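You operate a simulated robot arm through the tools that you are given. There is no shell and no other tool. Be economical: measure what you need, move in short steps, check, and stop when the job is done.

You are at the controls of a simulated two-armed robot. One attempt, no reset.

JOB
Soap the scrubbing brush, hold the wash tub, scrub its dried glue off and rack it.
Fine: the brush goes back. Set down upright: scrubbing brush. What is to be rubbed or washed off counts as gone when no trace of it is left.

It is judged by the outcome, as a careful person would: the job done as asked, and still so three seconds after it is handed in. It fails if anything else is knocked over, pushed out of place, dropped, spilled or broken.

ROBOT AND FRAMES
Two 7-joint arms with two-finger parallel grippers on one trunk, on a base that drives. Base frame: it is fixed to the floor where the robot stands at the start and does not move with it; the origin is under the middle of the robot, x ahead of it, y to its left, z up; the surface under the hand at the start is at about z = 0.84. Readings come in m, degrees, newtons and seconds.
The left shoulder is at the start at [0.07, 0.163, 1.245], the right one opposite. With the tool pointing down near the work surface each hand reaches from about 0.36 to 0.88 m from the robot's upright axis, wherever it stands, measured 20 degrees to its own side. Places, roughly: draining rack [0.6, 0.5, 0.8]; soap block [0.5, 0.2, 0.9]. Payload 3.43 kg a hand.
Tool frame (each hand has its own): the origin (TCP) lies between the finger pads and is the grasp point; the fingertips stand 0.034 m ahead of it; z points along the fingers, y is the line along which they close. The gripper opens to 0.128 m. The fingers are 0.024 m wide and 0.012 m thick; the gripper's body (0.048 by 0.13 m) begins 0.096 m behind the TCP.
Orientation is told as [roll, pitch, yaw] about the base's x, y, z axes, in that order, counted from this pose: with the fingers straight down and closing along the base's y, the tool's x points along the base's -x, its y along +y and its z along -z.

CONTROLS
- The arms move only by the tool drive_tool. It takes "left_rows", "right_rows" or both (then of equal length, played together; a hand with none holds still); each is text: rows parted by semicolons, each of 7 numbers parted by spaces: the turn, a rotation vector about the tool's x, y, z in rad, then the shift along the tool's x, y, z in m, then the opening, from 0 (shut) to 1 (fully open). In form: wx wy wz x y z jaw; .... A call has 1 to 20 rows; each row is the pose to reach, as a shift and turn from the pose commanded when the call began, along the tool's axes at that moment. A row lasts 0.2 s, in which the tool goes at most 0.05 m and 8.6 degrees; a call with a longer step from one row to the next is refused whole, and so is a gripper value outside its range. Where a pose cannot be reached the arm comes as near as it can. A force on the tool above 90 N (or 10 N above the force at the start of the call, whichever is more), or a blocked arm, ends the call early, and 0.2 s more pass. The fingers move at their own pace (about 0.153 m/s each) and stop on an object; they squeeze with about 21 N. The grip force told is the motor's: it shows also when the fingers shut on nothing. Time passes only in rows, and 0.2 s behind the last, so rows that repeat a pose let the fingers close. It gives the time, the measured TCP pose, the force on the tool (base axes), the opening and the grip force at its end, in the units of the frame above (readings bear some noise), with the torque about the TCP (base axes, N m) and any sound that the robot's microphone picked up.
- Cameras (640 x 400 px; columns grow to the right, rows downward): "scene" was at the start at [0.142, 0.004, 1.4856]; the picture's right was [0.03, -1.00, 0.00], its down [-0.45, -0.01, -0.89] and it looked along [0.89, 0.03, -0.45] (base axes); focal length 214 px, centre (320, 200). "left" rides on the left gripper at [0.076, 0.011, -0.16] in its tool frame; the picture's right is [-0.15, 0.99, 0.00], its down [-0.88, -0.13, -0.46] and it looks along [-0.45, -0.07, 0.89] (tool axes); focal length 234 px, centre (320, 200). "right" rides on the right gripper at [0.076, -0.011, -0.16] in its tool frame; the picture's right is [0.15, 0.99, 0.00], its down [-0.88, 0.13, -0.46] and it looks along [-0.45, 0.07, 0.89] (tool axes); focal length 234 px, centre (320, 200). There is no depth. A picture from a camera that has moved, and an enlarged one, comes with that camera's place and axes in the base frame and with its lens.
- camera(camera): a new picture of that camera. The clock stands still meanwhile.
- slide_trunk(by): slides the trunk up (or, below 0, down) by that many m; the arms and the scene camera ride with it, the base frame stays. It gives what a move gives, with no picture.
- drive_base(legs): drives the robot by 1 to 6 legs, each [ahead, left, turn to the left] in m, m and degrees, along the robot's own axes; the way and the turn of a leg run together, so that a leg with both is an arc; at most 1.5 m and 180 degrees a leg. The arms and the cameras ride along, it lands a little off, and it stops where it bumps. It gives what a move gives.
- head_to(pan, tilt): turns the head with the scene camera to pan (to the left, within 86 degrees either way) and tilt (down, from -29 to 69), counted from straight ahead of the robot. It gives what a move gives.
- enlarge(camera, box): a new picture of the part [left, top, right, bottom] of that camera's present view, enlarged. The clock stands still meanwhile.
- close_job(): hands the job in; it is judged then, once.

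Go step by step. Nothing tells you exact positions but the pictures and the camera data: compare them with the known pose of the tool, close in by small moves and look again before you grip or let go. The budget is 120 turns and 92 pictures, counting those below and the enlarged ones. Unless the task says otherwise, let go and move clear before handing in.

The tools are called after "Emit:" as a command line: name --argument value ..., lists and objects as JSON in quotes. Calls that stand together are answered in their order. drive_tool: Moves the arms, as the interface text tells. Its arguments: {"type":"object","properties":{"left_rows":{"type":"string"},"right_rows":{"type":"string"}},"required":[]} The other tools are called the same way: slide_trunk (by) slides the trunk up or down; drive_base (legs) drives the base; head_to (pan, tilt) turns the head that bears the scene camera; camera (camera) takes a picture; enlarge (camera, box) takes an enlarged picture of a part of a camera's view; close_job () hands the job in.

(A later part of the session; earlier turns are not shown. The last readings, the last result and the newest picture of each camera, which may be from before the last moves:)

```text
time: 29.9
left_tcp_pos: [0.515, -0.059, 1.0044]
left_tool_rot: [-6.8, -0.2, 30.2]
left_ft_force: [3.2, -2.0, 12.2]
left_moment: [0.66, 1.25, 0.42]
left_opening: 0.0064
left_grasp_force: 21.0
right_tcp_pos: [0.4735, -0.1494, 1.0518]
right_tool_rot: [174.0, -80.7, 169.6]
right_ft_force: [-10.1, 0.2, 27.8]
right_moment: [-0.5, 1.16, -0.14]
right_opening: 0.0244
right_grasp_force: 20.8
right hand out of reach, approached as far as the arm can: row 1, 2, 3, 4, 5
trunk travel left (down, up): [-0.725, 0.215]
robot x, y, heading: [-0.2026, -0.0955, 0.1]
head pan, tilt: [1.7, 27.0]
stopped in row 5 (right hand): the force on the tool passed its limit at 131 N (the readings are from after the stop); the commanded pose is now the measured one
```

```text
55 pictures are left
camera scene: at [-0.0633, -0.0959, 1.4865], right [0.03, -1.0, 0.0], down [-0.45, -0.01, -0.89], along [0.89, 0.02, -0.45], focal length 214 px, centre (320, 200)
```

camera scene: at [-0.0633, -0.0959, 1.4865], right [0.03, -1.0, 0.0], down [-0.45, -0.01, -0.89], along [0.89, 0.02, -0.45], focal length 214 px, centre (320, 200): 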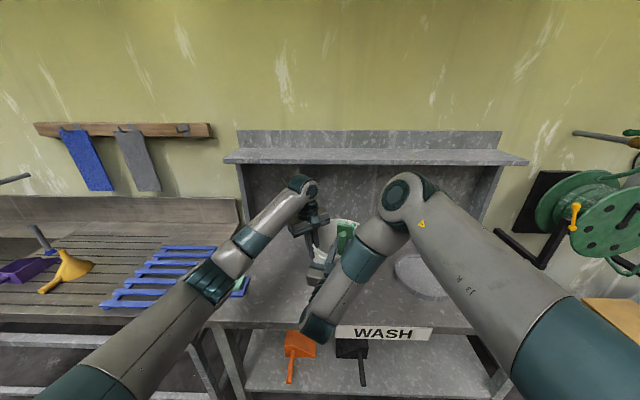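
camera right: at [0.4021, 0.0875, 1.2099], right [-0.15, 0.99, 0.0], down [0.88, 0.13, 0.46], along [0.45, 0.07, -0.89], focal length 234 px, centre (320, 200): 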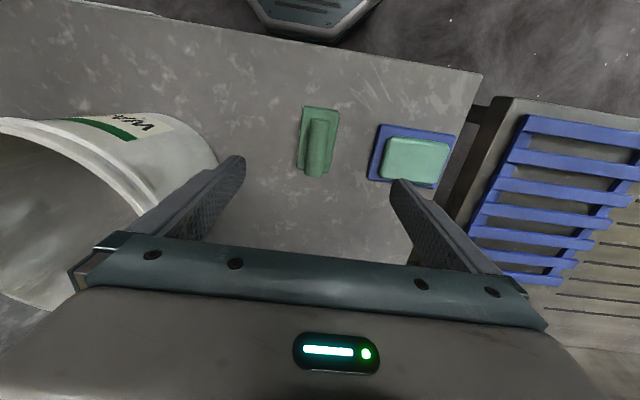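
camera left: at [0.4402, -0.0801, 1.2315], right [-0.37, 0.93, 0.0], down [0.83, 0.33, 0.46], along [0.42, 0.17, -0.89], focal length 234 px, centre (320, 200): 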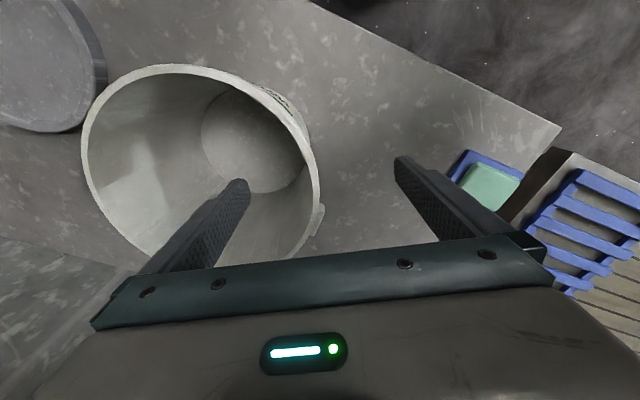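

The unreachable approach strayed forward and the brush bumped the tub rim. I'll raise the hand straight off the rim first, then check the tub.

Emit:
drive_tool --right_rows "0 0 0 -0.03 0 0 0; 0 0 0 -0.06 0 0 0; 0 0 0 -0.1 0 0 0; 0 0 0 -0.14 0 0 0; 0 0 0 -0.14 0 0 0"

Emit:
camera --camera "scene"

Emit:
camera --camera "left"

```text
time: 31.1
left_tcp_pos: [0.5157, -0.0581, 1.0013]
left_tool_rot: [-6.8, 0.0, 30.2]
left_ft_force: [1.9, 0.2, 16.5]
left_moment: [-0.16, -0.01, 0.05]
left_opening: 0.0056
left_grasp_force: 20.4
right_tcp_pos: [0.4572, -0.1455, 1.1862]
right_tool_rot: [174.9, -81.3, 168.8]
right_ft_force: [-0.2, -0.3, -0.7]
right_moment: [0.01, 0.06, 0.02]
right_opening: 0.0246
right_grasp_force: 21.3
trunk travel left (down, up): [-0.725, 0.215]
robot x, y, heading: [-0.201, -0.0982, 0.2]
head pan, tilt: [1.7, 27.0]
```

```text
54 pictures are left
camera scene: at [-0.06, -0.0952, 1.4858], right [0.03, -1.0, 0.0], down [-0.45, -0.01, -0.89], along [0.89, 0.02, -0.45], focal length 214 px, centre (320, 200)
```

scene: 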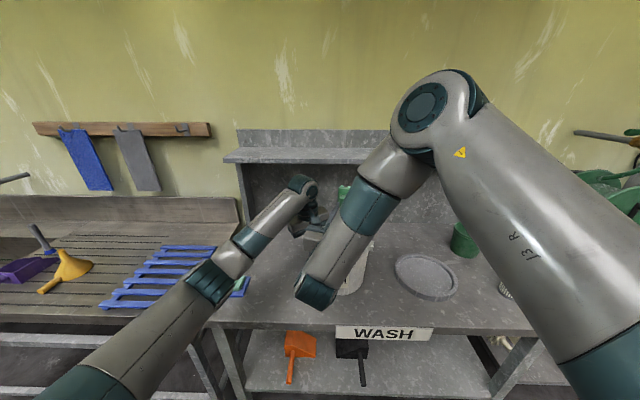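

```text
53 pictures are left
camera left: at [0.4344, -0.0705, 1.1584], right [-0.37, 0.92, -0.12], down [0.8, 0.38, 0.47], along [0.48, 0.08, -0.88], focal length 234 px, centre (320, 200)
```

left: 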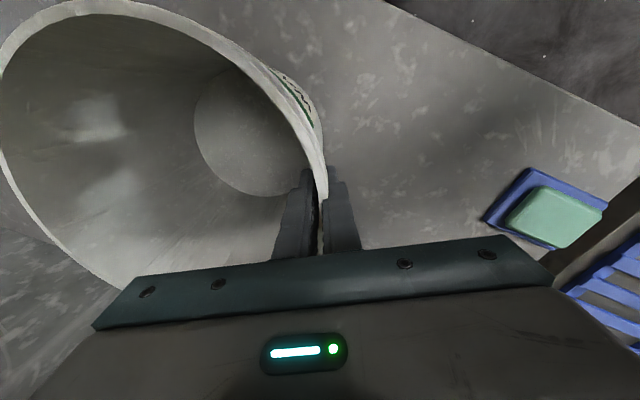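

The tub is still upright and gripped. The right arm needs more standoff, so I'll pull the right hand aside, release and raise the left, then reposition farther back with the trunk lower.

Emit:
drive_tool --right_rows "0 0 0 -0.01 -0.037 0.005 0; 0 0 0 -0.02 -0.074 0.01 0; 0 0 0 -0.03 -0.111 0.015 0; 0 0 0 -0.04 -0.148 0.02 0; 0 0 0 -0.047 -0.185 0.024 0; 0 0 0 -0.047 -0.185 0.024 0"

Emit:
drive_tool --left_rows "0 0 0 0 0 0 0.1; 0 0 0 0 0.004 0 0.3; 0 0 0 0 0.006 0 0.6; 0 0 0 0 0.006 0 0.6; 0 0 0 0 0.006 -0.03 0.6; 0 0 0 0 0.006 -0.07 0.6; 0 0 0 0 0.006 -0.11 0.6; 0 0 0 0 0.006 -0.15 0.6; 0 0 0 0 0.006 -0.19 0.6; 0 0 0 0 0.006 -0.23 0.6; 0 0 0 0 0.006 -0.25 0.6"

Emit:
camera --camera "scene"

```text
time: 32.5
left_tcp_pos: [0.5149, -0.0574, 1.0006]
left_tool_rot: [-6.7, 0.0, 30.2]
left_ft_force: [-0.1, -1.2, 13.3]
left_moment: [-0.27, 0.08, 0.04]
left_opening: 0.0053
left_grasp_force: 20.7
right_tcp_pos: [0.4171, -0.3228, 1.2355]
right_tool_rot: [174.8, -81.7, 168.6]
right_ft_force: [-0.1, 0.3, -0.4]
right_moment: [-0.01, 0.01, 0.0]
right_opening: 0.0243
right_grasp_force: 21.1
right hand out of reach, approached as far as the arm can: row 5, 6
trunk travel left (down, up): [-0.725, 0.215]
robot x, y, heading: [-0.2038, -0.0968, 0.0]
head pan, tilt: [1.7, 27.0]
```

```text
time: 34.9
left_tcp_pos: [0.5, -0.0278, 1.2472]
left_tool_rot: [-6.7, 0.0, 30.1]
left_ft_force: [-0.4, 0.0, 0.6]
left_moment: [-0.03, -0.01, -0.01]
left_opening: 0.0768
left_grasp_force: 0.2
right_tcp_pos: [0.4182, -0.3228, 1.2333]
right_tool_rot: [174.5, -81.7, 169.0]
right_ft_force: [-0.1, 0.1, -0.7]
right_moment: [0.02, 0.03, 0.01]
right_opening: 0.0244
right_grasp_force: 20.8
trunk travel left (down, up): [-0.725, 0.215]
robot x, y, heading: [-0.1989, -0.0974, 0.0]
head pan, tilt: [1.7, 27.0]
```

```text
52 pictures are left
camera scene: at [-0.0589, -0.0955, 1.4856], right [0.03, -1.0, 0.0], down [-0.45, -0.01, -0.89], along [0.89, 0.02, -0.45], focal length 214 px, centre (320, 200)
```

scene: 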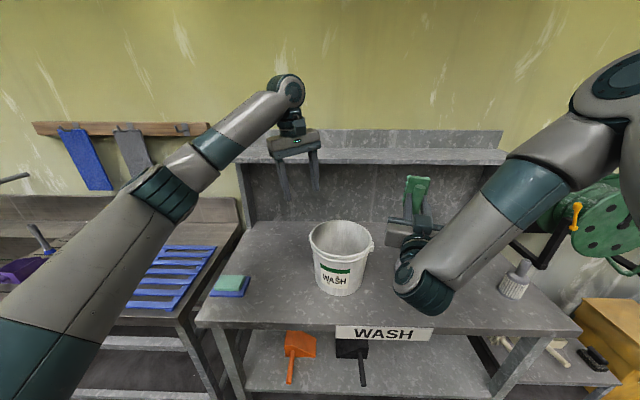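

Both hands are clear and the tub stands well. Driving back and a bit right, then lowering the trunk.

Emit:
drive_base --legs '[[-0.2, -0.08, 0]]'

Emit:
slide_trunk --by -0.22

Emit:
camera --camera "scene"

```text
time: 36.6
left_tcp_pos: [0.296, -0.1064, 1.2472]
left_tool_rot: [-6.6, 0.0, 30.4]
left_ft_force: [0.3, 0.0, -0.6]
left_moment: [0.01, 0.02, 0.04]
left_opening: 0.0769
left_grasp_force: 0.0
right_tcp_pos: [0.2166, -0.4021, 1.2334]
right_tool_rot: [174.6, -81.7, 168.9]
right_ft_force: [-0.4, 0.5, -1.0]
right_moment: [0.05, 0.02, -0.02]
right_opening: 0.0245
right_grasp_force: 20.8
trunk travel left (down, up): [-0.725, 0.215]
robot x, y, heading: [-0.4103, -0.1796, -0.1]
head pan, tilt: [1.7, 27.0]
```

```text
time: 38.9
left_tcp_pos: [0.295, -0.1059, 1.0271]
left_tool_rot: [-6.8, 0.0, 30.5]
left_ft_force: [0.1, 0.0, -0.4]
left_moment: [0.0, 0.03, -0.01]
left_opening: 0.0768
left_grasp_force: 0.1
right_tcp_pos: [0.2169, -0.4033, 1.0146]
right_tool_rot: [174.5, -81.6, 169.2]
right_ft_force: [0.5, -0.9, -1.6]
right_moment: [-0.02, 0.02, -0.01]
right_opening: 0.0243
right_grasp_force: 21.1
trunk travel left (down, up): [-0.505, 0.435]
robot x, y, heading: [-0.4036, -0.1804, 0.0]
head pan, tilt: [1.7, 27.0]
```

```text
51 pictures are left
camera scene: at [-0.2631, -0.1763, 1.2657], right [0.03, -1.0, 0.0], down [-0.45, -0.01, -0.89], along [0.89, 0.03, -0.45], focal length 214 px, centre (320, 200)
```

scene: 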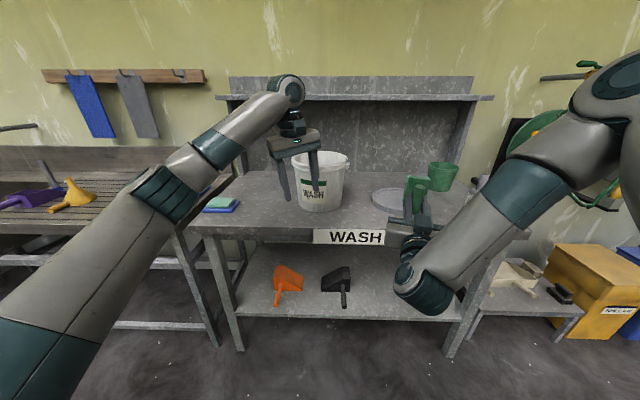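

Next: raise the left hand above rim height, drive forward 0.09 m, then look for the tub with the left camera.

Emit:
drive_tool --left_rows "0 0 0.07 0 0 -0.05 0.6; 0 0 0.14 0 0 -0.1 0.6; 0 0 0.21 0 0 -0.15 0.6; 0 0 0.21 0 0 -0.17 0.6; 0 0 0.21 0 0 -0.17 0.6"

Emit:
drive_base --legs '[[0.09, 0, 0]]'

Emit:
camera --camera "left"

Emit:
camera --camera "scene"

```text
time: 40.1
left_tcp_pos: [0.2865, -0.0881, 1.1975]
left_tool_rot: [-6.5, -1.3, 18.6]
left_ft_force: [0.6, 0.6, 0.0]
left_moment: [0.01, -0.01, -0.01]
left_opening: 0.0769
left_grasp_force: 0.0
right_tcp_pos: [0.2157, -0.4027, 1.0146]
right_tool_rot: [174.6, -81.6, 168.9]
right_ft_force: [0.6, -0.4, 0.1]
right_moment: [-0.02, 0.01, 0.01]
right_opening: 0.0244
right_grasp_force: 21.1
trunk travel left (down, up): [-0.505, 0.435]
robot x, y, heading: [-0.4029, -0.179, -0.0]
head pan, tilt: [1.7, 27.0]
```

```text
time: 41.2
left_tcp_pos: [0.3762, -0.0879, 1.1964]
left_tool_rot: [-6.5, -1.3, 18.5]
left_ft_force: [-0.3, -0.4, -1.0]
left_moment: [0.0, 0.04, -0.01]
left_opening: 0.0769
left_grasp_force: 0.0
right_tcp_pos: [0.3066, -0.4019, 1.0146]
right_tool_rot: [174.6, -81.7, 169.2]
right_ft_force: [0.8, -0.7, -1.6]
right_moment: [-0.01, 0.04, 0.05]
right_opening: 0.0244
right_grasp_force: 21.4
trunk travel left (down, up): [-0.505, 0.435]
robot x, y, heading: [-0.3119, -0.1802, 0.2]
head pan, tilt: [1.7, 27.0]
```

```text
50 pictures are left
camera left: at [0.2913, -0.0853, 1.3512], right [-0.17, 0.98, -0.11], down [0.85, 0.2, 0.49], along [0.5, -0.01, -0.87], focal length 234 px, centre (320, 200)
```

left: 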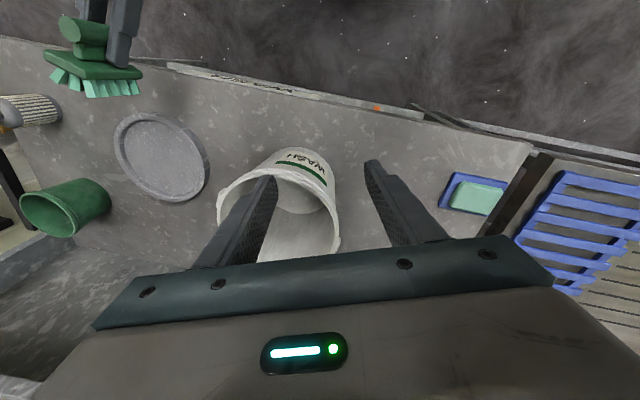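

```text
49 pictures are left
camera scene: at [-0.1718, -0.1761, 1.2655], right [0.03, -1.0, 0.0], down [-0.45, -0.01, -0.89], along [0.89, 0.03, -0.45], focal length 214 px, centre (320, 200)
```

scene: 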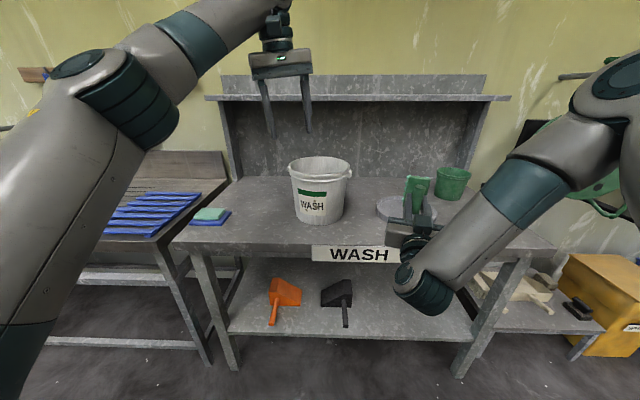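

Tub centre is still about (0.548, -0.148). Moving the left hand over the near-left rim, then down along the wall's slope.

Emit:
drive_tool --left_rows "0 0 0 -0.04 0.002 0 0.6; 0 0 0 -0.08 0.004 0 0.6; 0 0 0 -0.12 0.007 0 0.6; 0 0 0 -0.148 0.009 0 0.6; 0 0 0 -0.148 0.009 0.04 0.6; 0 0 0 -0.148 0.009 0.08 0.6; 0 0 0 -0.148 0.009 0.11 0.6; 0 0 0 -0.148 0.009 0.11 0.6"

Emit:
camera --camera "left"

```text
time: 43.0
left_tcp_pos: [0.4751, -0.0343, 1.0852]
left_tool_rot: [-6.6, -1.4, 18.5]
left_ft_force: [0.7, -0.5, -0.3]
left_moment: [-0.02, -0.01, -0.01]
left_opening: 0.0768
left_grasp_force: 0.0
left hand out of reach, approached as far as the arm can: row 2, 3, 4, 5, 6, 7, 8
right_tcp_pos: [0.3061, -0.4018, 1.0142]
right_tool_rot: [174.2, -81.6, 169.4]
right_ft_force: [0.3, 0.4, -0.9]
right_moment: [0.01, 0.07, 0.01]
right_opening: 0.0243
right_grasp_force: 20.9
trunk travel left (down, up): [-0.505, 0.435]
robot x, y, heading: [-0.3114, -0.1815, 0.2]
head pan, tilt: [1.7, 27.0]
```

```text
48 pictures are left
camera left: at [0.389, -0.0314, 1.2393], right [-0.17, 0.98, -0.11], down [0.85, 0.2, 0.49], along [0.5, -0.01, -0.87], focal length 234 px, centre (320, 200)
```

left: 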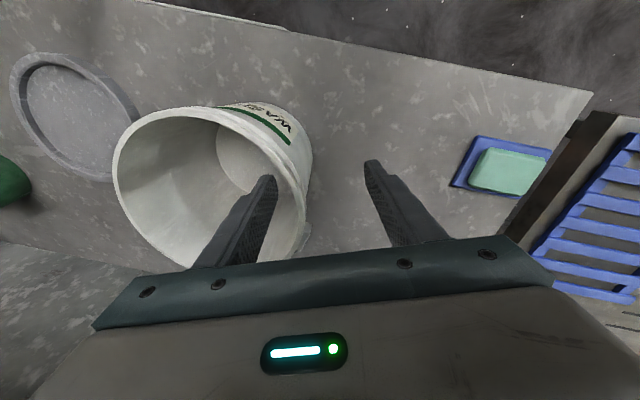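

Left reach falls short by about 4 cm. I'll raise it slightly, drive forward 0.06 m and retry.

Emit:
drive_tool --left_rows "0 0 0 0 0 -0.03 0.6; 0 0 0 0 0 -0.06 0.6; 0 0 0 0.03 0 -0.06 0.6; 0 0 0 0.06 0 -0.06 0.6"

Emit:
drive_base --legs '[[0.06, 0, 0]]'

Emit:
camera --camera "left"

```text
time: 44.0
left_tcp_pos: [0.416, -0.0442, 1.142]
left_tool_rot: [-6.6, -1.3, 18.6]
left_ft_force: [-0.2, -0.1, 0.1]
left_moment: [0.01, 0.0, -0.02]
left_opening: 0.077
left_grasp_force: 0.1
left hand out of reach, approached as far as the arm can: row 1, 2
right_tcp_pos: [0.3066, -0.4005, 1.0153]
right_tool_rot: [175.0, -81.7, 168.7]
right_ft_force: [-0.3, 0.5, -0.7]
right_moment: [0.03, 0.06, -0.02]
right_opening: 0.0242
right_grasp_force: 21.1
trunk travel left (down, up): [-0.505, 0.435]
robot x, y, heading: [-0.3166, -0.1786, -0.2]
head pan, tilt: [1.7, 27.0]
```

```text
time: 45.0
left_tcp_pos: [0.476, -0.0448, 1.1415]
left_tool_rot: [-6.5, -1.4, 18.5]
left_ft_force: [0.8, -0.8, -0.1]
left_moment: [0.0, 0.05, 0.01]
left_opening: 0.0767
left_grasp_force: 0.1
right_tcp_pos: [0.3656, -0.4017, 1.0138]
right_tool_rot: [174.6, -81.7, 169.0]
right_ft_force: [1.3, -0.7, -0.4]
right_moment: [0.02, 0.02, -0.03]
right_opening: 0.0243
right_grasp_force: 20.9
trunk travel left (down, up): [-0.505, 0.435]
robot x, y, heading: [-0.2554, -0.1756, -0.1]
head pan, tilt: [1.7, 27.0]
```

```text
47 pictures are left
camera left: at [0.3901, -0.042, 1.2964], right [-0.17, 0.98, -0.11], down [0.85, 0.2, 0.49], along [0.5, -0.01, -0.87], focal length 234 px, centre (320, 200)
```

left: 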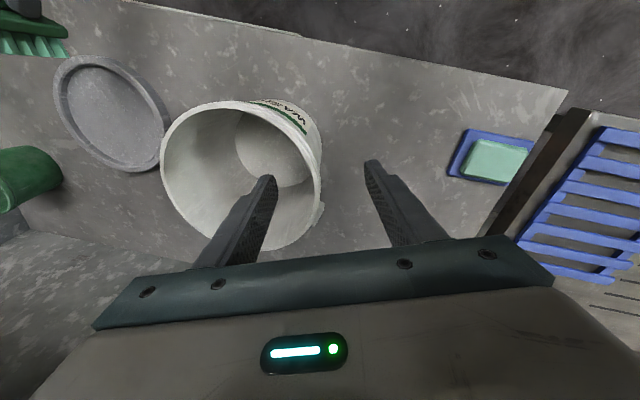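

The tub centre reads (0.545, -0.145). Moving to the grip position and narrowing the fingers for a look.

Emit:
drive_tool --left_rows "0 0 0 -0.037 -0.006 0 0.6; 0 0 0 -0.037 -0.006 0.045 0.6; 0 0 0 -0.037 -0.006 0.09 0.6; 0 0 0 -0.037 -0.006 0.13 0.6; 0 0 0 -0.037 -0.006 0.142 0.4; 0 0 0 -0.037 -0.006 0.142 0.25; 0 0 0 -0.037 -0.006 0.142 0.25"

Emit:
enlarge --camera "left" --box '[80, 120, 480, 370]'

```text
time: 46.6
left_tcp_pos: [0.5209, -0.053, 1.0025]
left_tool_rot: [-6.6, -1.3, 18.5]
left_ft_force: [0.5, 0.1, -0.1]
left_moment: [0.0, 0.01, 0.02]
left_opening: 0.0319
left_grasp_force: 0.0
left hand out of reach, approached as far as the arm can: row 1
right_tcp_pos: [0.3648, -0.4012, 1.0151]
right_tool_rot: [174.4, -81.6, 169.1]
right_ft_force: [0.2, 0.0, -1.3]
right_moment: [0.01, 0.02, 0.01]
right_opening: 0.0244
right_grasp_force: 20.8
trunk travel left (down, up): [-0.505, 0.435]
robot x, y, heading: [-0.2565, -0.1797, 0.4]
head pan, tilt: [1.7, 27.0]
```

```text
1.60 times, centred on (280, 245) of left
camera zoom: at [0.4353, -0.0499, 1.1573], right [-0.17, 0.98, -0.11], down [0.85, 0.2, 0.49], along [0.5, -0.01, -0.87], focal length 375 px, centre (384, 128)
```

zoom: 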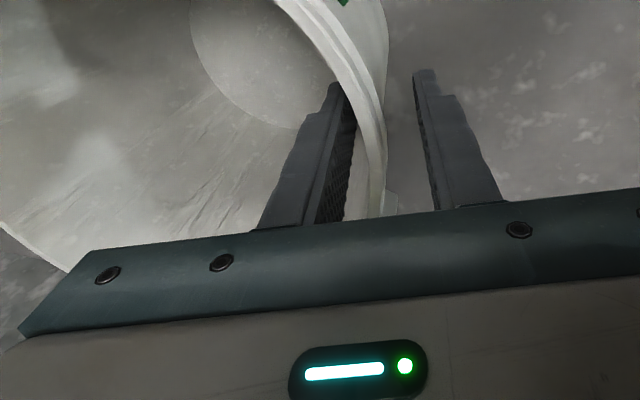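

The wall lies between the pads, about 4 mm toward the inner one. Shifting inward and closing.

Emit:
drive_tool --left_rows "0 0 0 0 -0.004 0 0.25; 0 0 0 0 -0.004 0 0.15; 0 0 0 0 -0.004 0 0; 0 0 0 0 -0.004 0 0; 0 0 0 0 -0.004 0 0"

Emit:
camera --camera "scene"

Emit:
enlarge --camera "scene" --box '[270, 140, 380, 230]'

```text
time: 47.8
left_tcp_pos: [0.522, -0.0575, 1.004]
left_tool_rot: [-6.5, -1.3, 18.5]
left_ft_force: [0.5, -0.5, 3.9]
left_moment: [-0.08, 0.3, 0.05]
left_opening: 0.0056
left_grasp_force: 20.6
right_tcp_pos: [0.3639, -0.4011, 1.0151]
right_tool_rot: [174.5, -81.6, 169.2]
right_ft_force: [-0.2, 0.0, -0.7]
right_moment: [0.04, 0.05, -0.01]
right_opening: 0.0243
right_grasp_force: 21.3
trunk travel left (down, up): [-0.505, 0.435]
robot x, y, heading: [-0.2619, -0.1798, 0.1]
head pan, tilt: [1.7, 27.0]
```

```text
45 pictures are left
camera scene: at [-0.114, -0.176, 1.2657], right [0.03, -1.0, 0.0], down [-0.45, -0.01, -0.89], along [0.89, 0.03, -0.45], focal length 214 px, centre (320, 200)
```

scene: 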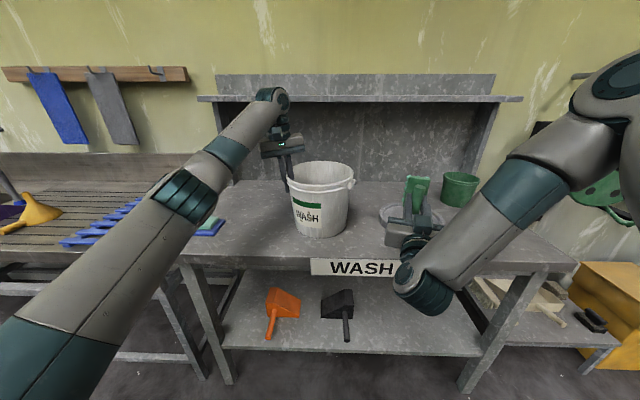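

```text
4.44 times, centred on (325, 185) of scene
camera zoom: at [-0.114, -0.176, 1.2657], right [0.03, -1.0, 0.0], down [-0.45, -0.01, -0.89], along [0.89, 0.03, -0.45], focal length 953 px, centre (298, 267)
```

zoom: 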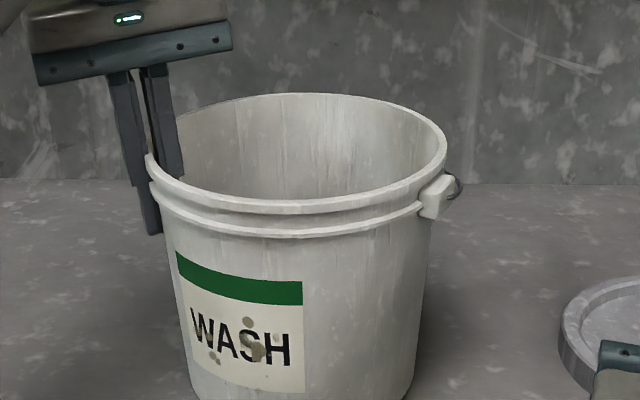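

Gripped without tilting this time. The glue faces front-left, awkward for the right arm, so I'll lift the tub 1 cm and turn it about its own axis by ~46° so the glue faces front-right.

Emit:
drive_tool --left_rows "0 0 0 0 -0.001 -0.005 0; 0 0 0 0 -0.001 -0.01 0; 0 0 0 0 -0.001 -0.01 0; 0.0027 -0.0154 -0.135 0.0133 -0.0018 -0.0095 0; 0.0054 -0.0306 -0.268 0.0262 -0.0045 -0.009 0; 0.0081 -0.046 -0.403 0.0387 -0.0088 -0.0082 0; 0.0108 -0.0611 -0.536 0.0504 -0.0148 -0.0073 0; 0.0135 -0.0765 -0.671 0.0614 -0.0224 -0.0063 0; 0.0162 -0.0917 -0.804 0.071 -0.0312 -0.0051 0; 0.0162 -0.0917 -0.804 0.071 -0.0312 -0.0051 0"

Emit:
enlarge --camera "scene" --box '[240, 120, 420, 240]'

```text
time: 50.0
left_tcp_pos: [0.4649, -0.1092, 1.009]
left_tool_rot: [-8.4, -0.5, 65.0]
left_ft_force: [0.4, -0.4, -2.3]
left_moment: [0.13, 0.19, 0.0]
left_opening: 0.0053
left_grasp_force: 21.1
right_tcp_pos: [0.3651, -0.4009, 1.0139]
right_tool_rot: [174.6, -81.7, 169.1]
right_ft_force: [-0.2, 0.5, -1.0]
right_moment: [0.02, 0.02, 0.0]
right_opening: 0.0245
right_grasp_force: 20.8
trunk travel left (down, up): [-0.505, 0.435]
robot x, y, heading: [-0.2534, -0.1788, -0.1]
head pan, tilt: [1.7, 27.0]
```

```text
3.33 times, centred on (330, 180) of scene
camera zoom: at [-0.1133, -0.1757, 1.2655], right [0.03, -1.0, 0.0], down [-0.45, -0.01, -0.89], along [0.89, 0.03, -0.45], focal length 715 px, centre (287, 267)
```

zoom: 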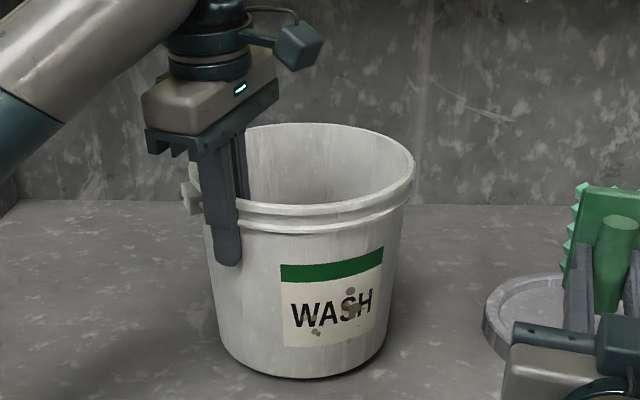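

The tub is firmly held and light (~2.3 N), centre about (0.546, -0.172), glue now facing front-right (θ ≈ -44°…+6°). I'll set it back down and bring the brush to a standoff in front of the glue.

Emit:
drive_tool --left_rows "0 0 0 0 0 0.002 0; 0 0 0 0 0 0.004 0; 0 0 0 0 0 0.006 0; 0 0 0 0 0 0.007 0; 0 0 0 0 0 0.007 0; 0 0 0 0 0 0.007 0; 0 0 0 0 0 0.007 0" --right_rows "-0.102 0.0014 0.0148 0.019 0.024 -0.014 0; -0.204 0.0028 0.0296 0.037 0.048 -0.028 0; -0.306 0.0042 0.0444 0.056 0.072 -0.043 0; -0.408 0.0056 0.0592 0.075 0.095 -0.057 0; -0.51 0.007 0.074 0.093 0.119 -0.071 0; -0.6116 0.0084 0.0888 0.112 0.143 -0.085 0; -0.6116 0.0084 0.0888 0.112 0.143 -0.085 0"

Emit:
camera --camera "scene"

Emit:
camera --camera "right"

```text
time: 51.6
left_tcp_pos: [0.4646, -0.109, 1.0032]
left_tool_rot: [-8.1, -0.5, 64.9]
left_ft_force: [-0.4, 0.3, 0.2]
left_moment: [0.15, 0.31, -0.02]
left_opening: 0.0056
left_grasp_force: 20.9
right_tcp_pos: [0.277, -0.1387, 0.9556]
right_tool_rot: [173.9, -81.8, -155.3]
right_ft_force: [0.1, -0.6, 0.0]
right_moment: [-0.03, 0.03, 0.04]
right_opening: 0.0247
right_grasp_force: 21.2
right hand out of reach, approached as far as the arm can: row 1, 2, 3, 4, 5, 6, 7
trunk travel left (down, up): [-0.505, 0.435]
robot x, y, heading: [-0.255, -0.1797, 0.3]
head pan, tilt: [1.7, 27.0]
```

```text
42 pictures are left
camera scene: at [-0.1131, -0.1768, 1.2655], right [0.03, -1.0, 0.0], down [-0.45, -0.01, -0.89], along [0.89, 0.03, -0.45], focal length 214 px, centre (320, 200)
```

scene: 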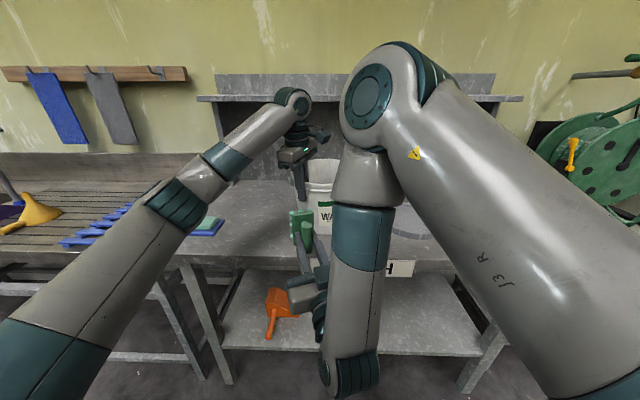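

```text
41 pictures are left
camera right: at [0.1414, -0.1943, 0.8578], right [-0.3, 0.95, -0.13], down [-0.58, -0.07, 0.81], along [0.76, 0.32, 0.57], focal length 234 px, centre (320, 200)
```

right: 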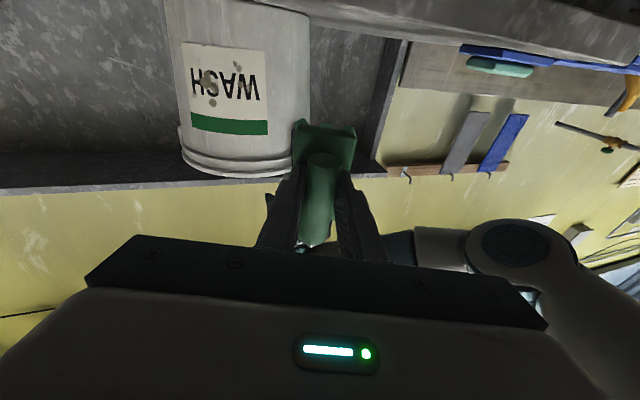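

The solver got stuck with the wrist folded too close; a more sideways approach will suit the right arm better. First I'll bring the right hand back out to the right, then regrip and turn the tub another ~40°.

Emit:
drive_tool --right_rows "0 0 0 -0.007 -0.043 -0.003 0; 0 0 0 -0.014 -0.085 -0.003 0; 0 0 0 -0.02 -0.128 0 0; 0 0 0 -0.027 -0.171 0.002 0; 0 0 0 -0.034 -0.213 0.005 0; 0 0 0 -0.04 -0.256 0.009 0; 0 0 0 -0.047 -0.299 0.012 0; 0 0 0 -0.047 -0.299 0.012 0"

Emit:
drive_tool --left_rows "0 0 0 0 0 0 0.1; 0 0 0 0 0.003 0 0.3; 0 0 0 0 0.003 0 0.6; 0 0 0 0 0.003 0 0.6; 0 0 0 0 0.003 -0.04 0.6; 0 0 0 0 0.003 -0.08 0.6; 0 0 0 0 0.003 -0.12 0.6; 0 0 0 0 0.003 -0.14 0.6; 0 0 0 0 0.003 -0.14 0.6"

Emit:
camera --camera "scene"

```text
time: 53.4
left_tcp_pos: [0.4648, -0.1087, 1.0022]
left_tool_rot: [-8.3, -0.4, 64.9]
left_ft_force: [-0.9, -1.3, 6.1]
left_moment: [-0.53, 0.54, -0.08]
left_opening: 0.0055
left_grasp_force: 21.1
right_tcp_pos: [0.311, -0.2026, 1.0587]
right_tool_rot: [171.6, -83.1, -158.2]
right_ft_force: [0.0, 0.0, -1.3]
right_moment: [-0.03, 0.03, -0.03]
right_opening: 0.0243
right_grasp_force: 21.1
right hand out of reach, approached as far as the arm can: row 1, 2, 3, 4, 5, 6, 7, 8
trunk travel left (down, up): [-0.505, 0.435]
robot x, y, heading: [-0.2558, -0.1793, -0.1]
head pan, tilt: [1.7, 27.0]
```

```text
time: 55.4
left_tcp_pos: [0.4426, -0.0988, 1.1409]
left_tool_rot: [-8.3, -0.5, 65.0]
left_ft_force: [-0.2, 0.4, -0.2]
left_moment: [-0.02, 0.01, 0.0]
left_opening: 0.077
left_grasp_force: 0.0
right_tcp_pos: [0.3094, -0.2036, 1.0589]
right_tool_rot: [171.4, -83.1, -158.0]
right_ft_force: [0.5, 0.4, -0.6]
right_moment: [-0.02, 0.03, 0.01]
right_opening: 0.0244
right_grasp_force: 20.6
trunk travel left (down, up): [-0.505, 0.435]
robot x, y, heading: [-0.2589, -0.1842, 0.2]
head pan, tilt: [1.7, 27.0]
```

```text
40 pictures are left
camera scene: at [-0.1134, -0.1757, 1.2655], right [0.03, -1.0, 0.0], down [-0.45, -0.01, -0.89], along [0.89, 0.03, -0.45], focal length 214 px, centre (320, 200)
```

scene: 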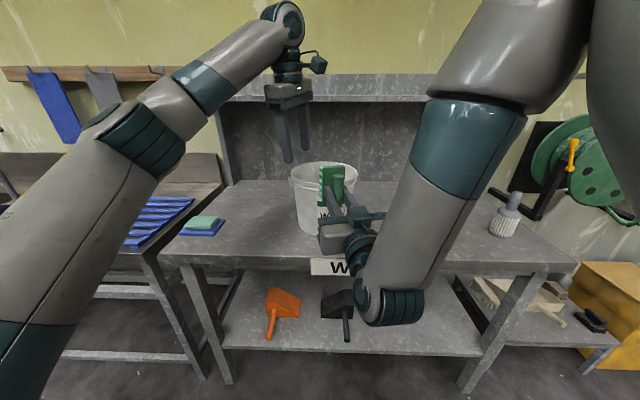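

The right arm is still folded awkwardly. I'll unwind it: swing out to the right while turning the fingers back down.

Emit:
drive_tool --right_rows "0 0.13 0 -0.008 -0.03 0.002 0; 0 0.26 0 -0.014 -0.06 0.005 0; 0 0.39 0 -0.02 -0.09 0.01 0; 0 0.52 0 -0.026 -0.12 0.02 0; 0 0.65 0 -0.032 -0.15 0.03 0; 0 0.78 0 -0.038 -0.175 0.04 0; 0 0.91 0 -0.044 -0.2 0.05 0; 0 1.04 0 -0.05 -0.22 0.06 0; 0 1.17 0 -0.056 -0.24 0.07 0; 0 1.3 0 -0.056 -0.255 0.08 0; 0 1.43 0 -0.056 -0.271 0.0857 0; 0 1.56 0 -0.056 -0.271 0.0857 0; 0 1.69 0 -0.056 -0.271 0.0857 0; 0 1.69 0 -0.056 -0.271 0.0857 0"

Emit:
camera --camera "scene"

```text
time: 58.4
left_tcp_pos: [0.443, -0.0999, 1.1422]
left_tool_rot: [-8.2, -0.6, 64.9]
left_ft_force: [-0.2, -0.5, 0.4]
left_moment: [0.0, -0.02, 0.01]
left_opening: 0.0769
left_grasp_force: 0.1
right_tcp_pos: [0.4482, -0.4544, 1.1254]
right_tool_rot: [1.1, 0.1, 13.4]
right_ft_force: [1.0, 0.2, -0.7]
right_moment: [0.03, 0.02, -0.02]
right_opening: 0.0241
right_grasp_force: 21.0
right hand out of reach, approached as far as the arm can: row 1
trunk travel left (down, up): [-0.505, 0.435]
robot x, y, heading: [-0.2539, -0.1772, -0.2]
head pan, tilt: [1.7, 27.0]
```

```text
39 pictures are left
camera scene: at [-0.1143, -0.1768, 1.2657], right [0.03, -1.0, 0.0], down [-0.45, -0.01, -0.89], along [0.89, 0.03, -0.45], focal length 214 px, centre (320, 200)
```

scene: 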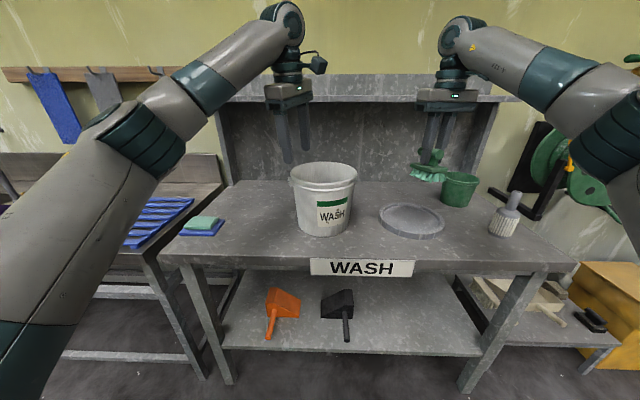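

Unwound nicely. The tub stands at about (0.54, -0.167). I'll turn the left hand back to yaw 20° above the left rim for a regrip.

Emit:
drive_tool --left_rows "-0.0026 0.019 0.13 -0.011 -0.006 0.001 0.6; -0.0052 0.038 0.26 -0.022 -0.012 0.002 0.6; -0.0078 0.057 0.389 -0.033 -0.017 0.002 0.6; -0.0105 0.076 0.518 -0.044 -0.023 0.003 0.6; -0.0131 0.094 0.648 -0.055 -0.029 0.004 0.6; -0.0157 0.113 0.777 -0.066 -0.035 0.004 0.6; -0.0157 0.113 0.777 -0.059 -0.031 0.07 0.6; -0.0157 0.113 0.777 -0.059 -0.031 0.07 0.6"

Emit:
camera --camera "left"

```text
refused: row 7 steps farther than a row can; nothing moved
```

```text
38 pictures are left
camera left: at [0.3776, -0.1558, 1.2974], right [-0.82, 0.55, -0.14], down [0.43, 0.77, 0.48], along [0.37, 0.33, -0.87], focal length 234 px, centre (320, 200)
```

left: 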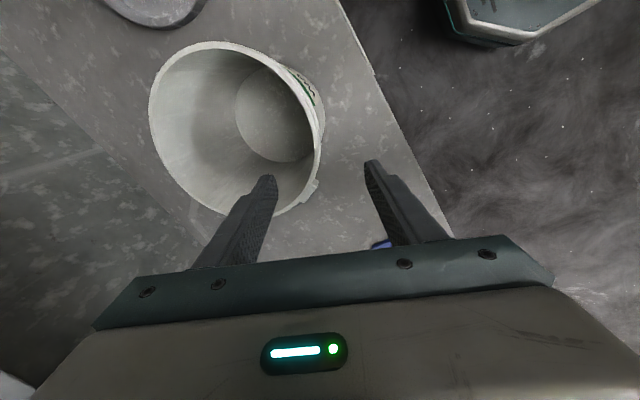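

Row 7 was too long; I'll split it.

Emit:
drive_tool --left_rows "-0.0026 0.019 0.13 -0.011 -0.006 0.001 0.6; -0.0052 0.038 0.26 -0.022 -0.012 0.002 0.6; -0.0078 0.057 0.389 -0.033 -0.017 0.002 0.6; -0.0105 0.076 0.518 -0.044 -0.023 0.003 0.6; -0.0131 0.094 0.648 -0.055 -0.029 0.004 0.6; -0.0157 0.113 0.777 -0.066 -0.035 0.004 0.6; -0.0157 0.113 0.777 -0.062 -0.033 0.037 0.6; -0.0157 0.113 0.777 -0.059 -0.031 0.07 0.6; -0.0157 0.113 0.777 -0.059 -0.031 0.07 0.6"

Emit:
camera --camera "left"

```text
time: 60.4
left_tcp_pos: [0.506, -0.0663, 1.0773]
left_tool_rot: [-7.1, -0.1, 19.9]
left_ft_force: [-0.3, 0.4, -0.7]
left_moment: [0.0, 0.0, -0.03]
left_opening: 0.0765
left_grasp_force: 0.2
right_tcp_pos: [0.4477, -0.453, 1.1256]
right_tool_rot: [1.0, -0.1, 13.4]
right_ft_force: [-0.3, -0.1, -0.3]
right_moment: [0.01, -0.02, 0.0]
right_opening: 0.0246
right_grasp_force: 20.6
trunk travel left (down, up): [-0.505, 0.435]
robot x, y, heading: [-0.2577, -0.1815, 0.1]
head pan, tilt: [1.7, 27.0]
```

```text
37 pictures are left
camera left: at [0.4225, -0.0626, 1.2337], right [-0.2, 0.97, -0.12], down [0.85, 0.23, 0.47], along [0.49, -0.01, -0.87], focal length 234 px, centre (320, 200)
```

left: 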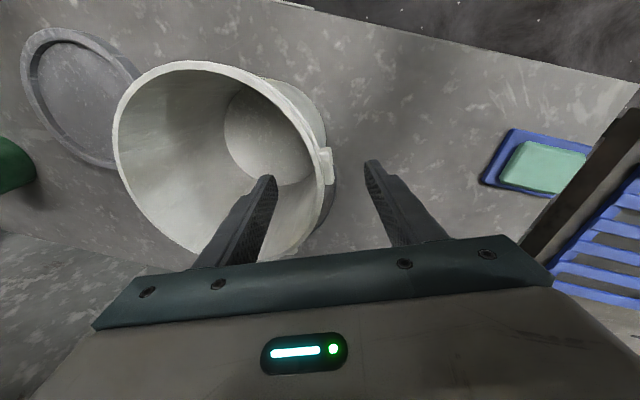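

The lug now sits right where I would pinch, so I'll grip 28° farther toward the front instead (yaw 48°).

Emit:
drive_tool --left_rows "0 0 0 0 0 -0.03 0.6; 0 -0.03 -0.121 0.013 -0.003 -0.03 0.6; 0 -0.03 -0.242 0.027 -0.006 -0.03 0.6; 0 -0.045 -0.364 0.04 -0.009 -0.03 0.6; 0 -0.0606 -0.4848 0.0537 -0.0118 -0.0117 0.6; 0 -0.0606 -0.4848 0.052 -0.011 0.019 0.6; 0 -0.0606 -0.4848 0.05 -0.0105 0.049 0.6; 0 -0.0606 -0.4848 0.0486 -0.01 0.0789 0.6; 0 -0.0606 -0.4848 0.0486 -0.01 0.0789 0.35; 0 -0.0606 -0.4848 0.0486 -0.01 0.0789 0.25; 0 -0.0606 -0.4848 0.0486 -0.01 0.0789 0.25"

Emit:
enlarge --camera "left" --box '[80, 120, 480, 370]'

```text
time: 62.8
left_tcp_pos: [0.4675, -0.0984, 1.001]
left_tool_rot: [-7.1, -0.2, 47.9]
left_ft_force: [0.6, -0.5, -1.3]
left_moment: [-0.02, 0.01, 0.0]
left_opening: 0.032
left_grasp_force: 0.1
right_tcp_pos: [0.4489, -0.4534, 1.125]
right_tool_rot: [1.1, -0.1, 13.5]
right_ft_force: [0.1, 0.2, -0.9]
right_moment: [-0.02, 0.02, 0.0]
right_opening: 0.0242
right_grasp_force: 21.1
trunk travel left (down, up): [-0.505, 0.435]
robot x, y, heading: [-0.2552, -0.1808, 0.1]
head pan, tilt: [1.7, 27.0]
```

```text
1.60 times, centred on (280, 245) of left
camera zoom: at [0.3932, -0.1334, 1.1563], right [-0.63, 0.77, -0.12], down [0.64, 0.6, 0.47], along [0.43, 0.22, -0.87], focal length 375 px, centre (384, 128)
```

zoom: 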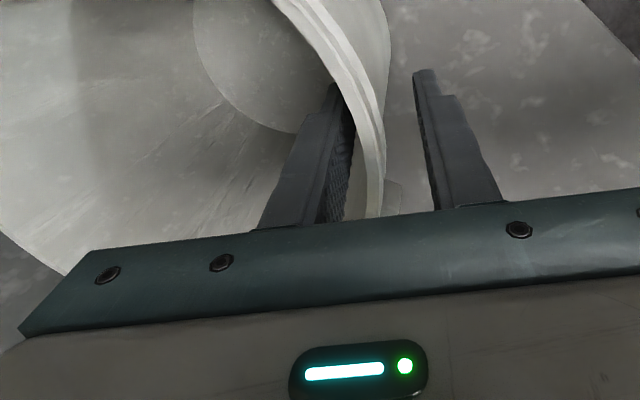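

Same geometry as before; now grip, lift 1 cm, turn the tub ~38° and set it down.

Emit:
drive_tool --left_rows "0 0 0 0 -0.004 0 0.25; 0 0 0 0 -0.004 0 0.1; 0 0 0 0 -0.004 0 0; 0 0 0 0 -0.004 0 0; 0 0 0 0 -0.005 -0.005 0; 0 0 0 0 -0.005 -0.01 0; 0 -0.0164 -0.1316 0.013 -0.0058 -0.01 0; 0 -0.0329 -0.2632 0.0257 -0.0084 -0.0096 0; 0 -0.0493 -0.3948 0.038 -0.0125 -0.0091 0; 0 -0.0658 -0.5263 0.0495 -0.0184 -0.0083 0; 0 -0.0822 -0.6579 0.0604 -0.0255 -0.0074 0; 0 -0.0822 -0.6579 0.0604 -0.025 -0.002 0; 0 -0.0822 -0.6579 0.0604 -0.0243 0.0015 0; 0 -0.0822 -0.6579 0.0604 -0.0243 0.0015 0"

Emit:
enlarge --camera "scene" --box '[240, 120, 420, 240]'

```text
time: 65.8
left_tcp_pos: [0.444, -0.1592, 1.0022]
left_tool_rot: [-7.1, 0.0, 85.9]
left_ft_force: [-0.6, -0.2, -2.6]
left_moment: [0.06, 0.2, -0.01]
left_opening: 0.0069
left_grasp_force: 21.1
right_tcp_pos: [0.4488, -0.453, 1.1261]
right_tool_rot: [1.0, -0.1, 13.5]
right_ft_force: [-0.1, 0.0, -1.0]
right_moment: [0.0, -0.02, 0.0]
right_opening: 0.0242
right_grasp_force: 21.1
trunk travel left (down, up): [-0.505, 0.435]
robot x, y, heading: [-0.2578, -0.1811, 0.1]
head pan, tilt: [1.7, 27.0]
```

```text
3.33 times, centred on (330, 180) of scene
camera zoom: at [-0.1134, -0.1759, 1.2655], right [0.03, -1.0, 0.0], down [-0.45, -0.01, -0.89], along [0.89, 0.03, -0.45], focal length 715 px, centre (287, 267)
```

zoom: 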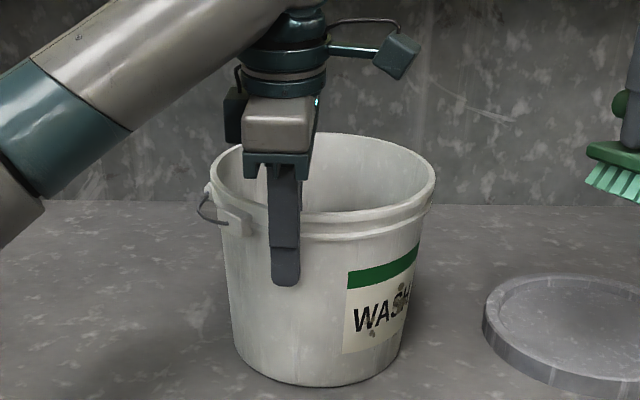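

Label now faces front-right (glue θ ≈ -28°…-78°), tub centre about (0.541, -0.186). The right hand's camera would foul the counter edge there, so I'll carry the tub 7.5 cm toward the edge before scrubbing.

Emit:
drive_tool --left_rows "0 0 0 0 0 -0.006 0; 0 0 0 0.002 0.025 -0.009 0; 0 0 0 0.004 0.05 -0.0122 0; 0 0 0 0.0054 0.0735 -0.0153 0; 0 0 0 0.0054 0.0743 -0.009 0; 0 0 0 0.0054 0.0753 -0.003 0; 0 0 0 0.0054 0.0753 0 0; 0 0 0 0.0054 0.0753 0 0"

Emit:
enlarge --camera "scene" --box '[240, 130, 420, 250]'

```text
time: 67.6
left_tcp_pos: [0.3678, -0.1585, 0.9934]
left_tool_rot: [-7.3, 0.0, 85.9]
left_ft_force: [2.6, 1.9, 17.2]
left_moment: [-0.07, -0.42, 0.01]
left_opening: 0.0054
left_grasp_force: 20.9
right_tcp_pos: [0.4478, -0.4522, 1.1277]
right_tool_rot: [0.9, 0.0, 13.5]
right_ft_force: [1.2, 0.5, -1.1]
right_moment: [0.0, -0.01, 0.01]
right_opening: 0.0243
right_grasp_force: 21.1
trunk travel left (down, up): [-0.505, 0.435]
robot x, y, heading: [-0.2549, -0.1811, 0.1]
head pan, tilt: [1.7, 27.0]
```

```text
3.33 times, centred on (330, 190) of scene
camera zoom: at [-0.1153, -0.1759, 1.2659], right [0.03, -1.0, 0.0], down [-0.45, -0.01, -0.89], along [0.89, 0.03, -0.45], focal length 715 px, centre (287, 233)
```

zoom: 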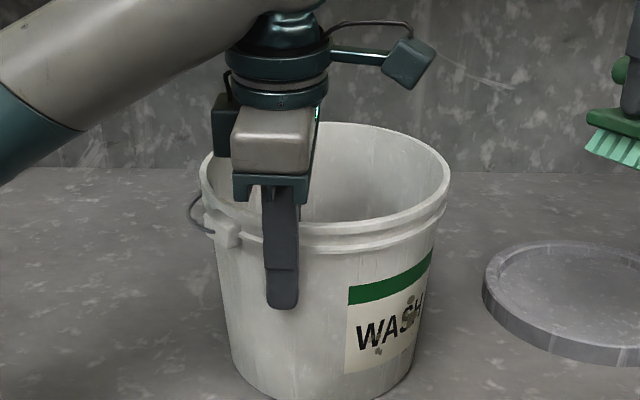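

Tub is pressed onto the counter at about (0.465, -0.19); glue θ ≈ -25°…-75°. Now I'll turn the right hand's yaw to 52° and bring it lower, still pointing down.

Emit:
drive_tool --right_rows "0 0 -0.112 0.019 0.005 0.013 0; 0 0 -0.224 0.038 0.01 0.026 0; 0 0 -0.336 0.057 0.015 0.039 0; 0 0 -0.448 0.076 0.02 0.052 0; 0 0 -0.56 0.095 0.025 0.065 0; 0 0 -0.672 0.114 0.0295 0.078 0; 0 0 -0.672 0.114 0.0295 0.078 0"

Emit:
drive_tool --right_rows "0 -0.13 0 -0.002 0.004 0.01 0; 0 -0.26 0 -0.004 0.008 0.02 0; 0 -0.39 0 -0.006 0.012 0.03 0; 0 -0.52 0 -0.008 0.016 0.04 0; 0 -0.65 0 -0.01 0.02 0.05 0; 0 -0.78 0 -0.012 0.024 0.06 0; 0 -0.78 0 -0.012 0.024 0.06 0"

Emit:
camera --camera "scene"

```text
time: 69.2
left_tcp_pos: [0.3669, -0.159, 0.9922]
left_tool_rot: [-7.2, 0.0, 85.9]
left_ft_force: [2.0, 1.7, 16.1]
left_moment: [-0.04, -0.49, 0.06]
left_opening: 0.0053
left_grasp_force: 21.2
right_tcp_pos: [0.3183, -0.4382, 1.0447]
right_tool_rot: [0.7, -0.7, 51.8]
right_ft_force: [0.0, 0.4, -1.5]
right_moment: [0.02, 0.03, -0.01]
right_opening: 0.0242
right_grasp_force: 21.0
right hand out of reach, approached as far as the arm can: row 6, 7
trunk travel left (down, up): [-0.505, 0.435]
robot x, y, heading: [-0.2572, -0.1807, 0.2]
head pan, tilt: [1.7, 27.0]
```

```text
time: 70.8
left_tcp_pos: [0.3668, -0.1594, 0.9922]
left_tool_rot: [-7.2, -0.1, 85.9]
left_ft_force: [1.3, 0.7, 14.6]
left_moment: [-0.05, -0.3, 0.06]
left_opening: 0.0053
left_grasp_force: 21.5
right_tcp_pos: [0.3076, -0.4142, 0.9849]
right_tool_rot: [1.0, -45.5, 51.2]
right_ft_force: [0.2, -1.0, -0.5]
right_moment: [0.0, 0.02, -0.04]
right_opening: 0.0245
right_grasp_force: 20.6
trunk travel left (down, up): [-0.505, 0.435]
robot x, y, heading: [-0.2562, -0.1814, 0.4]
head pan, tilt: [1.7, 27.0]
```

```text
33 pictures are left
camera scene: at [-0.115, -0.1757, 1.2658], right [0.03, -1.0, 0.0], down [-0.45, -0.01, -0.89], along [0.89, 0.03, -0.45], focal length 214 px, centre (320, 200)
```

scene: 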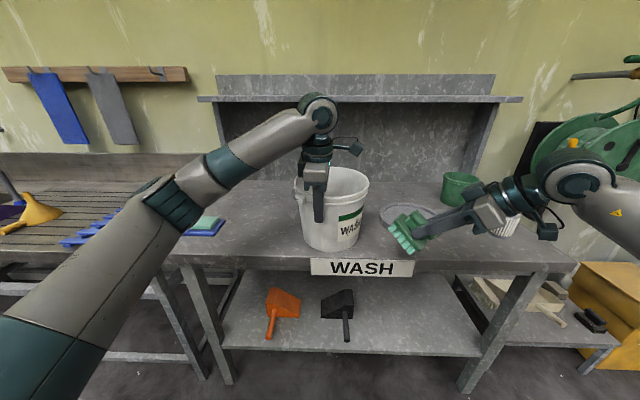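

The arm now takes the pose well. Finishing the pitch to horizontal and lowering to a standoff before the glue.

Emit:
drive_tool --right_rows "0 -0.128 0 0.007 0.002 0.011 0; 0 -0.256 0 0.013 0.004 0.021 0; 0 -0.384 0 0.02 0.006 0.032 0; 0 -0.512 0 0.027 0.008 0.042 0; 0 -0.64 0 0.033 0.01 0.053 0; 0 -0.768 0 0.04 0.012 0.064 0; 0 -0.895 0 0.0464 0.0133 0.0742 0; 0 -0.895 0 0.0464 0.0133 0.0742 0"

Emit:
camera --camera "scene"

Emit:
camera --camera "right"

```text
time: 72.6
left_tcp_pos: [0.3684, -0.1595, 0.9911]
left_tool_rot: [-7.1, -0.3, 85.9]
left_ft_force: [-1.4, 0.3, 4.7]
left_moment: [0.0, 0.41, -0.01]
left_opening: 0.0052
left_grasp_force: 21.0
right_tcp_pos: [0.308, -0.39, 0.9017]
right_tool_rot: [174.6, -83.0, -122.6]
right_ft_force: [0.3, 0.2, -1.0]
right_moment: [-0.05, 0.07, 0.02]
right_opening: 0.0246
right_grasp_force: 21.3
right hand out of reach, approached as far as the arm can: row 2, 3
trunk travel left (down, up): [-0.505, 0.435]
robot x, y, heading: [-0.2558, -0.1763, 0.2]
head pan, tilt: [1.7, 27.0]
```

```text
32 pictures are left
camera scene: at [-0.1149, -0.177, 1.2658], right [0.03, -1.0, 0.0], down [-0.45, -0.01, -0.89], along [0.89, 0.03, -0.45], focal length 214 px, centre (320, 200)
```

scene: 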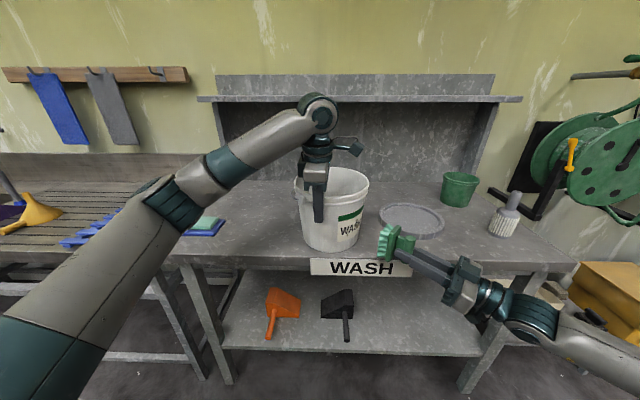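

```text
31 pictures are left
camera right: at [0.2251, -0.5143, 0.8064], right [-0.77, 0.62, -0.13], down [-0.44, -0.36, 0.82], along [0.46, 0.69, 0.55], focal length 234 px, centre (320, 200)
```

right: 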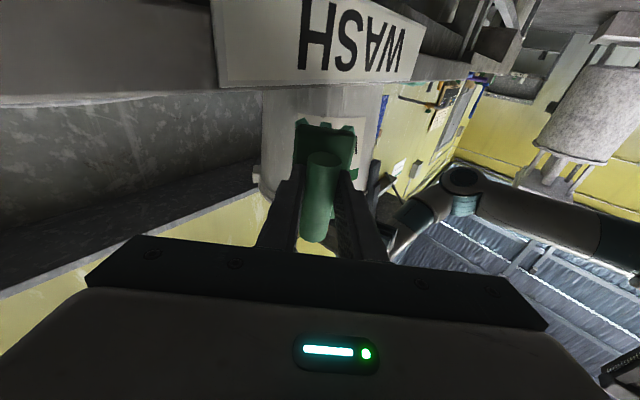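

The arm is now comfortably extended and aimed at the tub axis; about 9.7 cm to contact. Advancing to just short of the wall.

Emit:
drive_tool --right_rows "0 0 0 0.006 0 0.03 0; 0 0 0 0.012 0 0.06 0; 0 0 0 0.012 0 0.078 0; 0 0 0 0.012 0 0.084 0; 0 0 0 0.012 0 0.084 0"

Emit:
enlarge --camera "scene" --box '[280, 150, 460, 270]'

```text
time: 73.8
left_tcp_pos: [0.3684, -0.1589, 0.9917]
left_tool_rot: [-7.2, -0.1, 86.1]
left_ft_force: [3.9, 6.4, 3.2]
left_moment: [0.41, -0.19, 0.62]
left_opening: 0.0068
left_grasp_force: 21.2
right_tcp_pos: [0.3612, -0.3232, 0.8977]
right_tool_rot: [173.5, -83.4, -121.6]
right_ft_force: [-1.3, -6.5, -1.3]
right_moment: [0.32, -0.08, -0.29]
right_opening: 0.0242
right_grasp_force: 21.2
trunk travel left (down, up): [-0.505, 0.435]
robot x, y, heading: [-0.2564, -0.1774, -0.1]
head pan, tilt: [1.7, 27.0]
```

```text
3.33 times, centred on (370, 210) of scene
camera zoom: at [-0.1139, -0.176, 1.2656], right [0.03, -1.0, 0.0], down [-0.45, -0.01, -0.89], along [0.89, 0.03, -0.45], focal length 715 px, centre (153, 167)
```

zoom: 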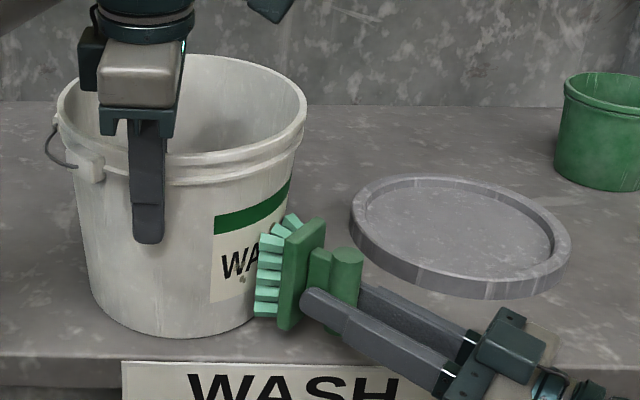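

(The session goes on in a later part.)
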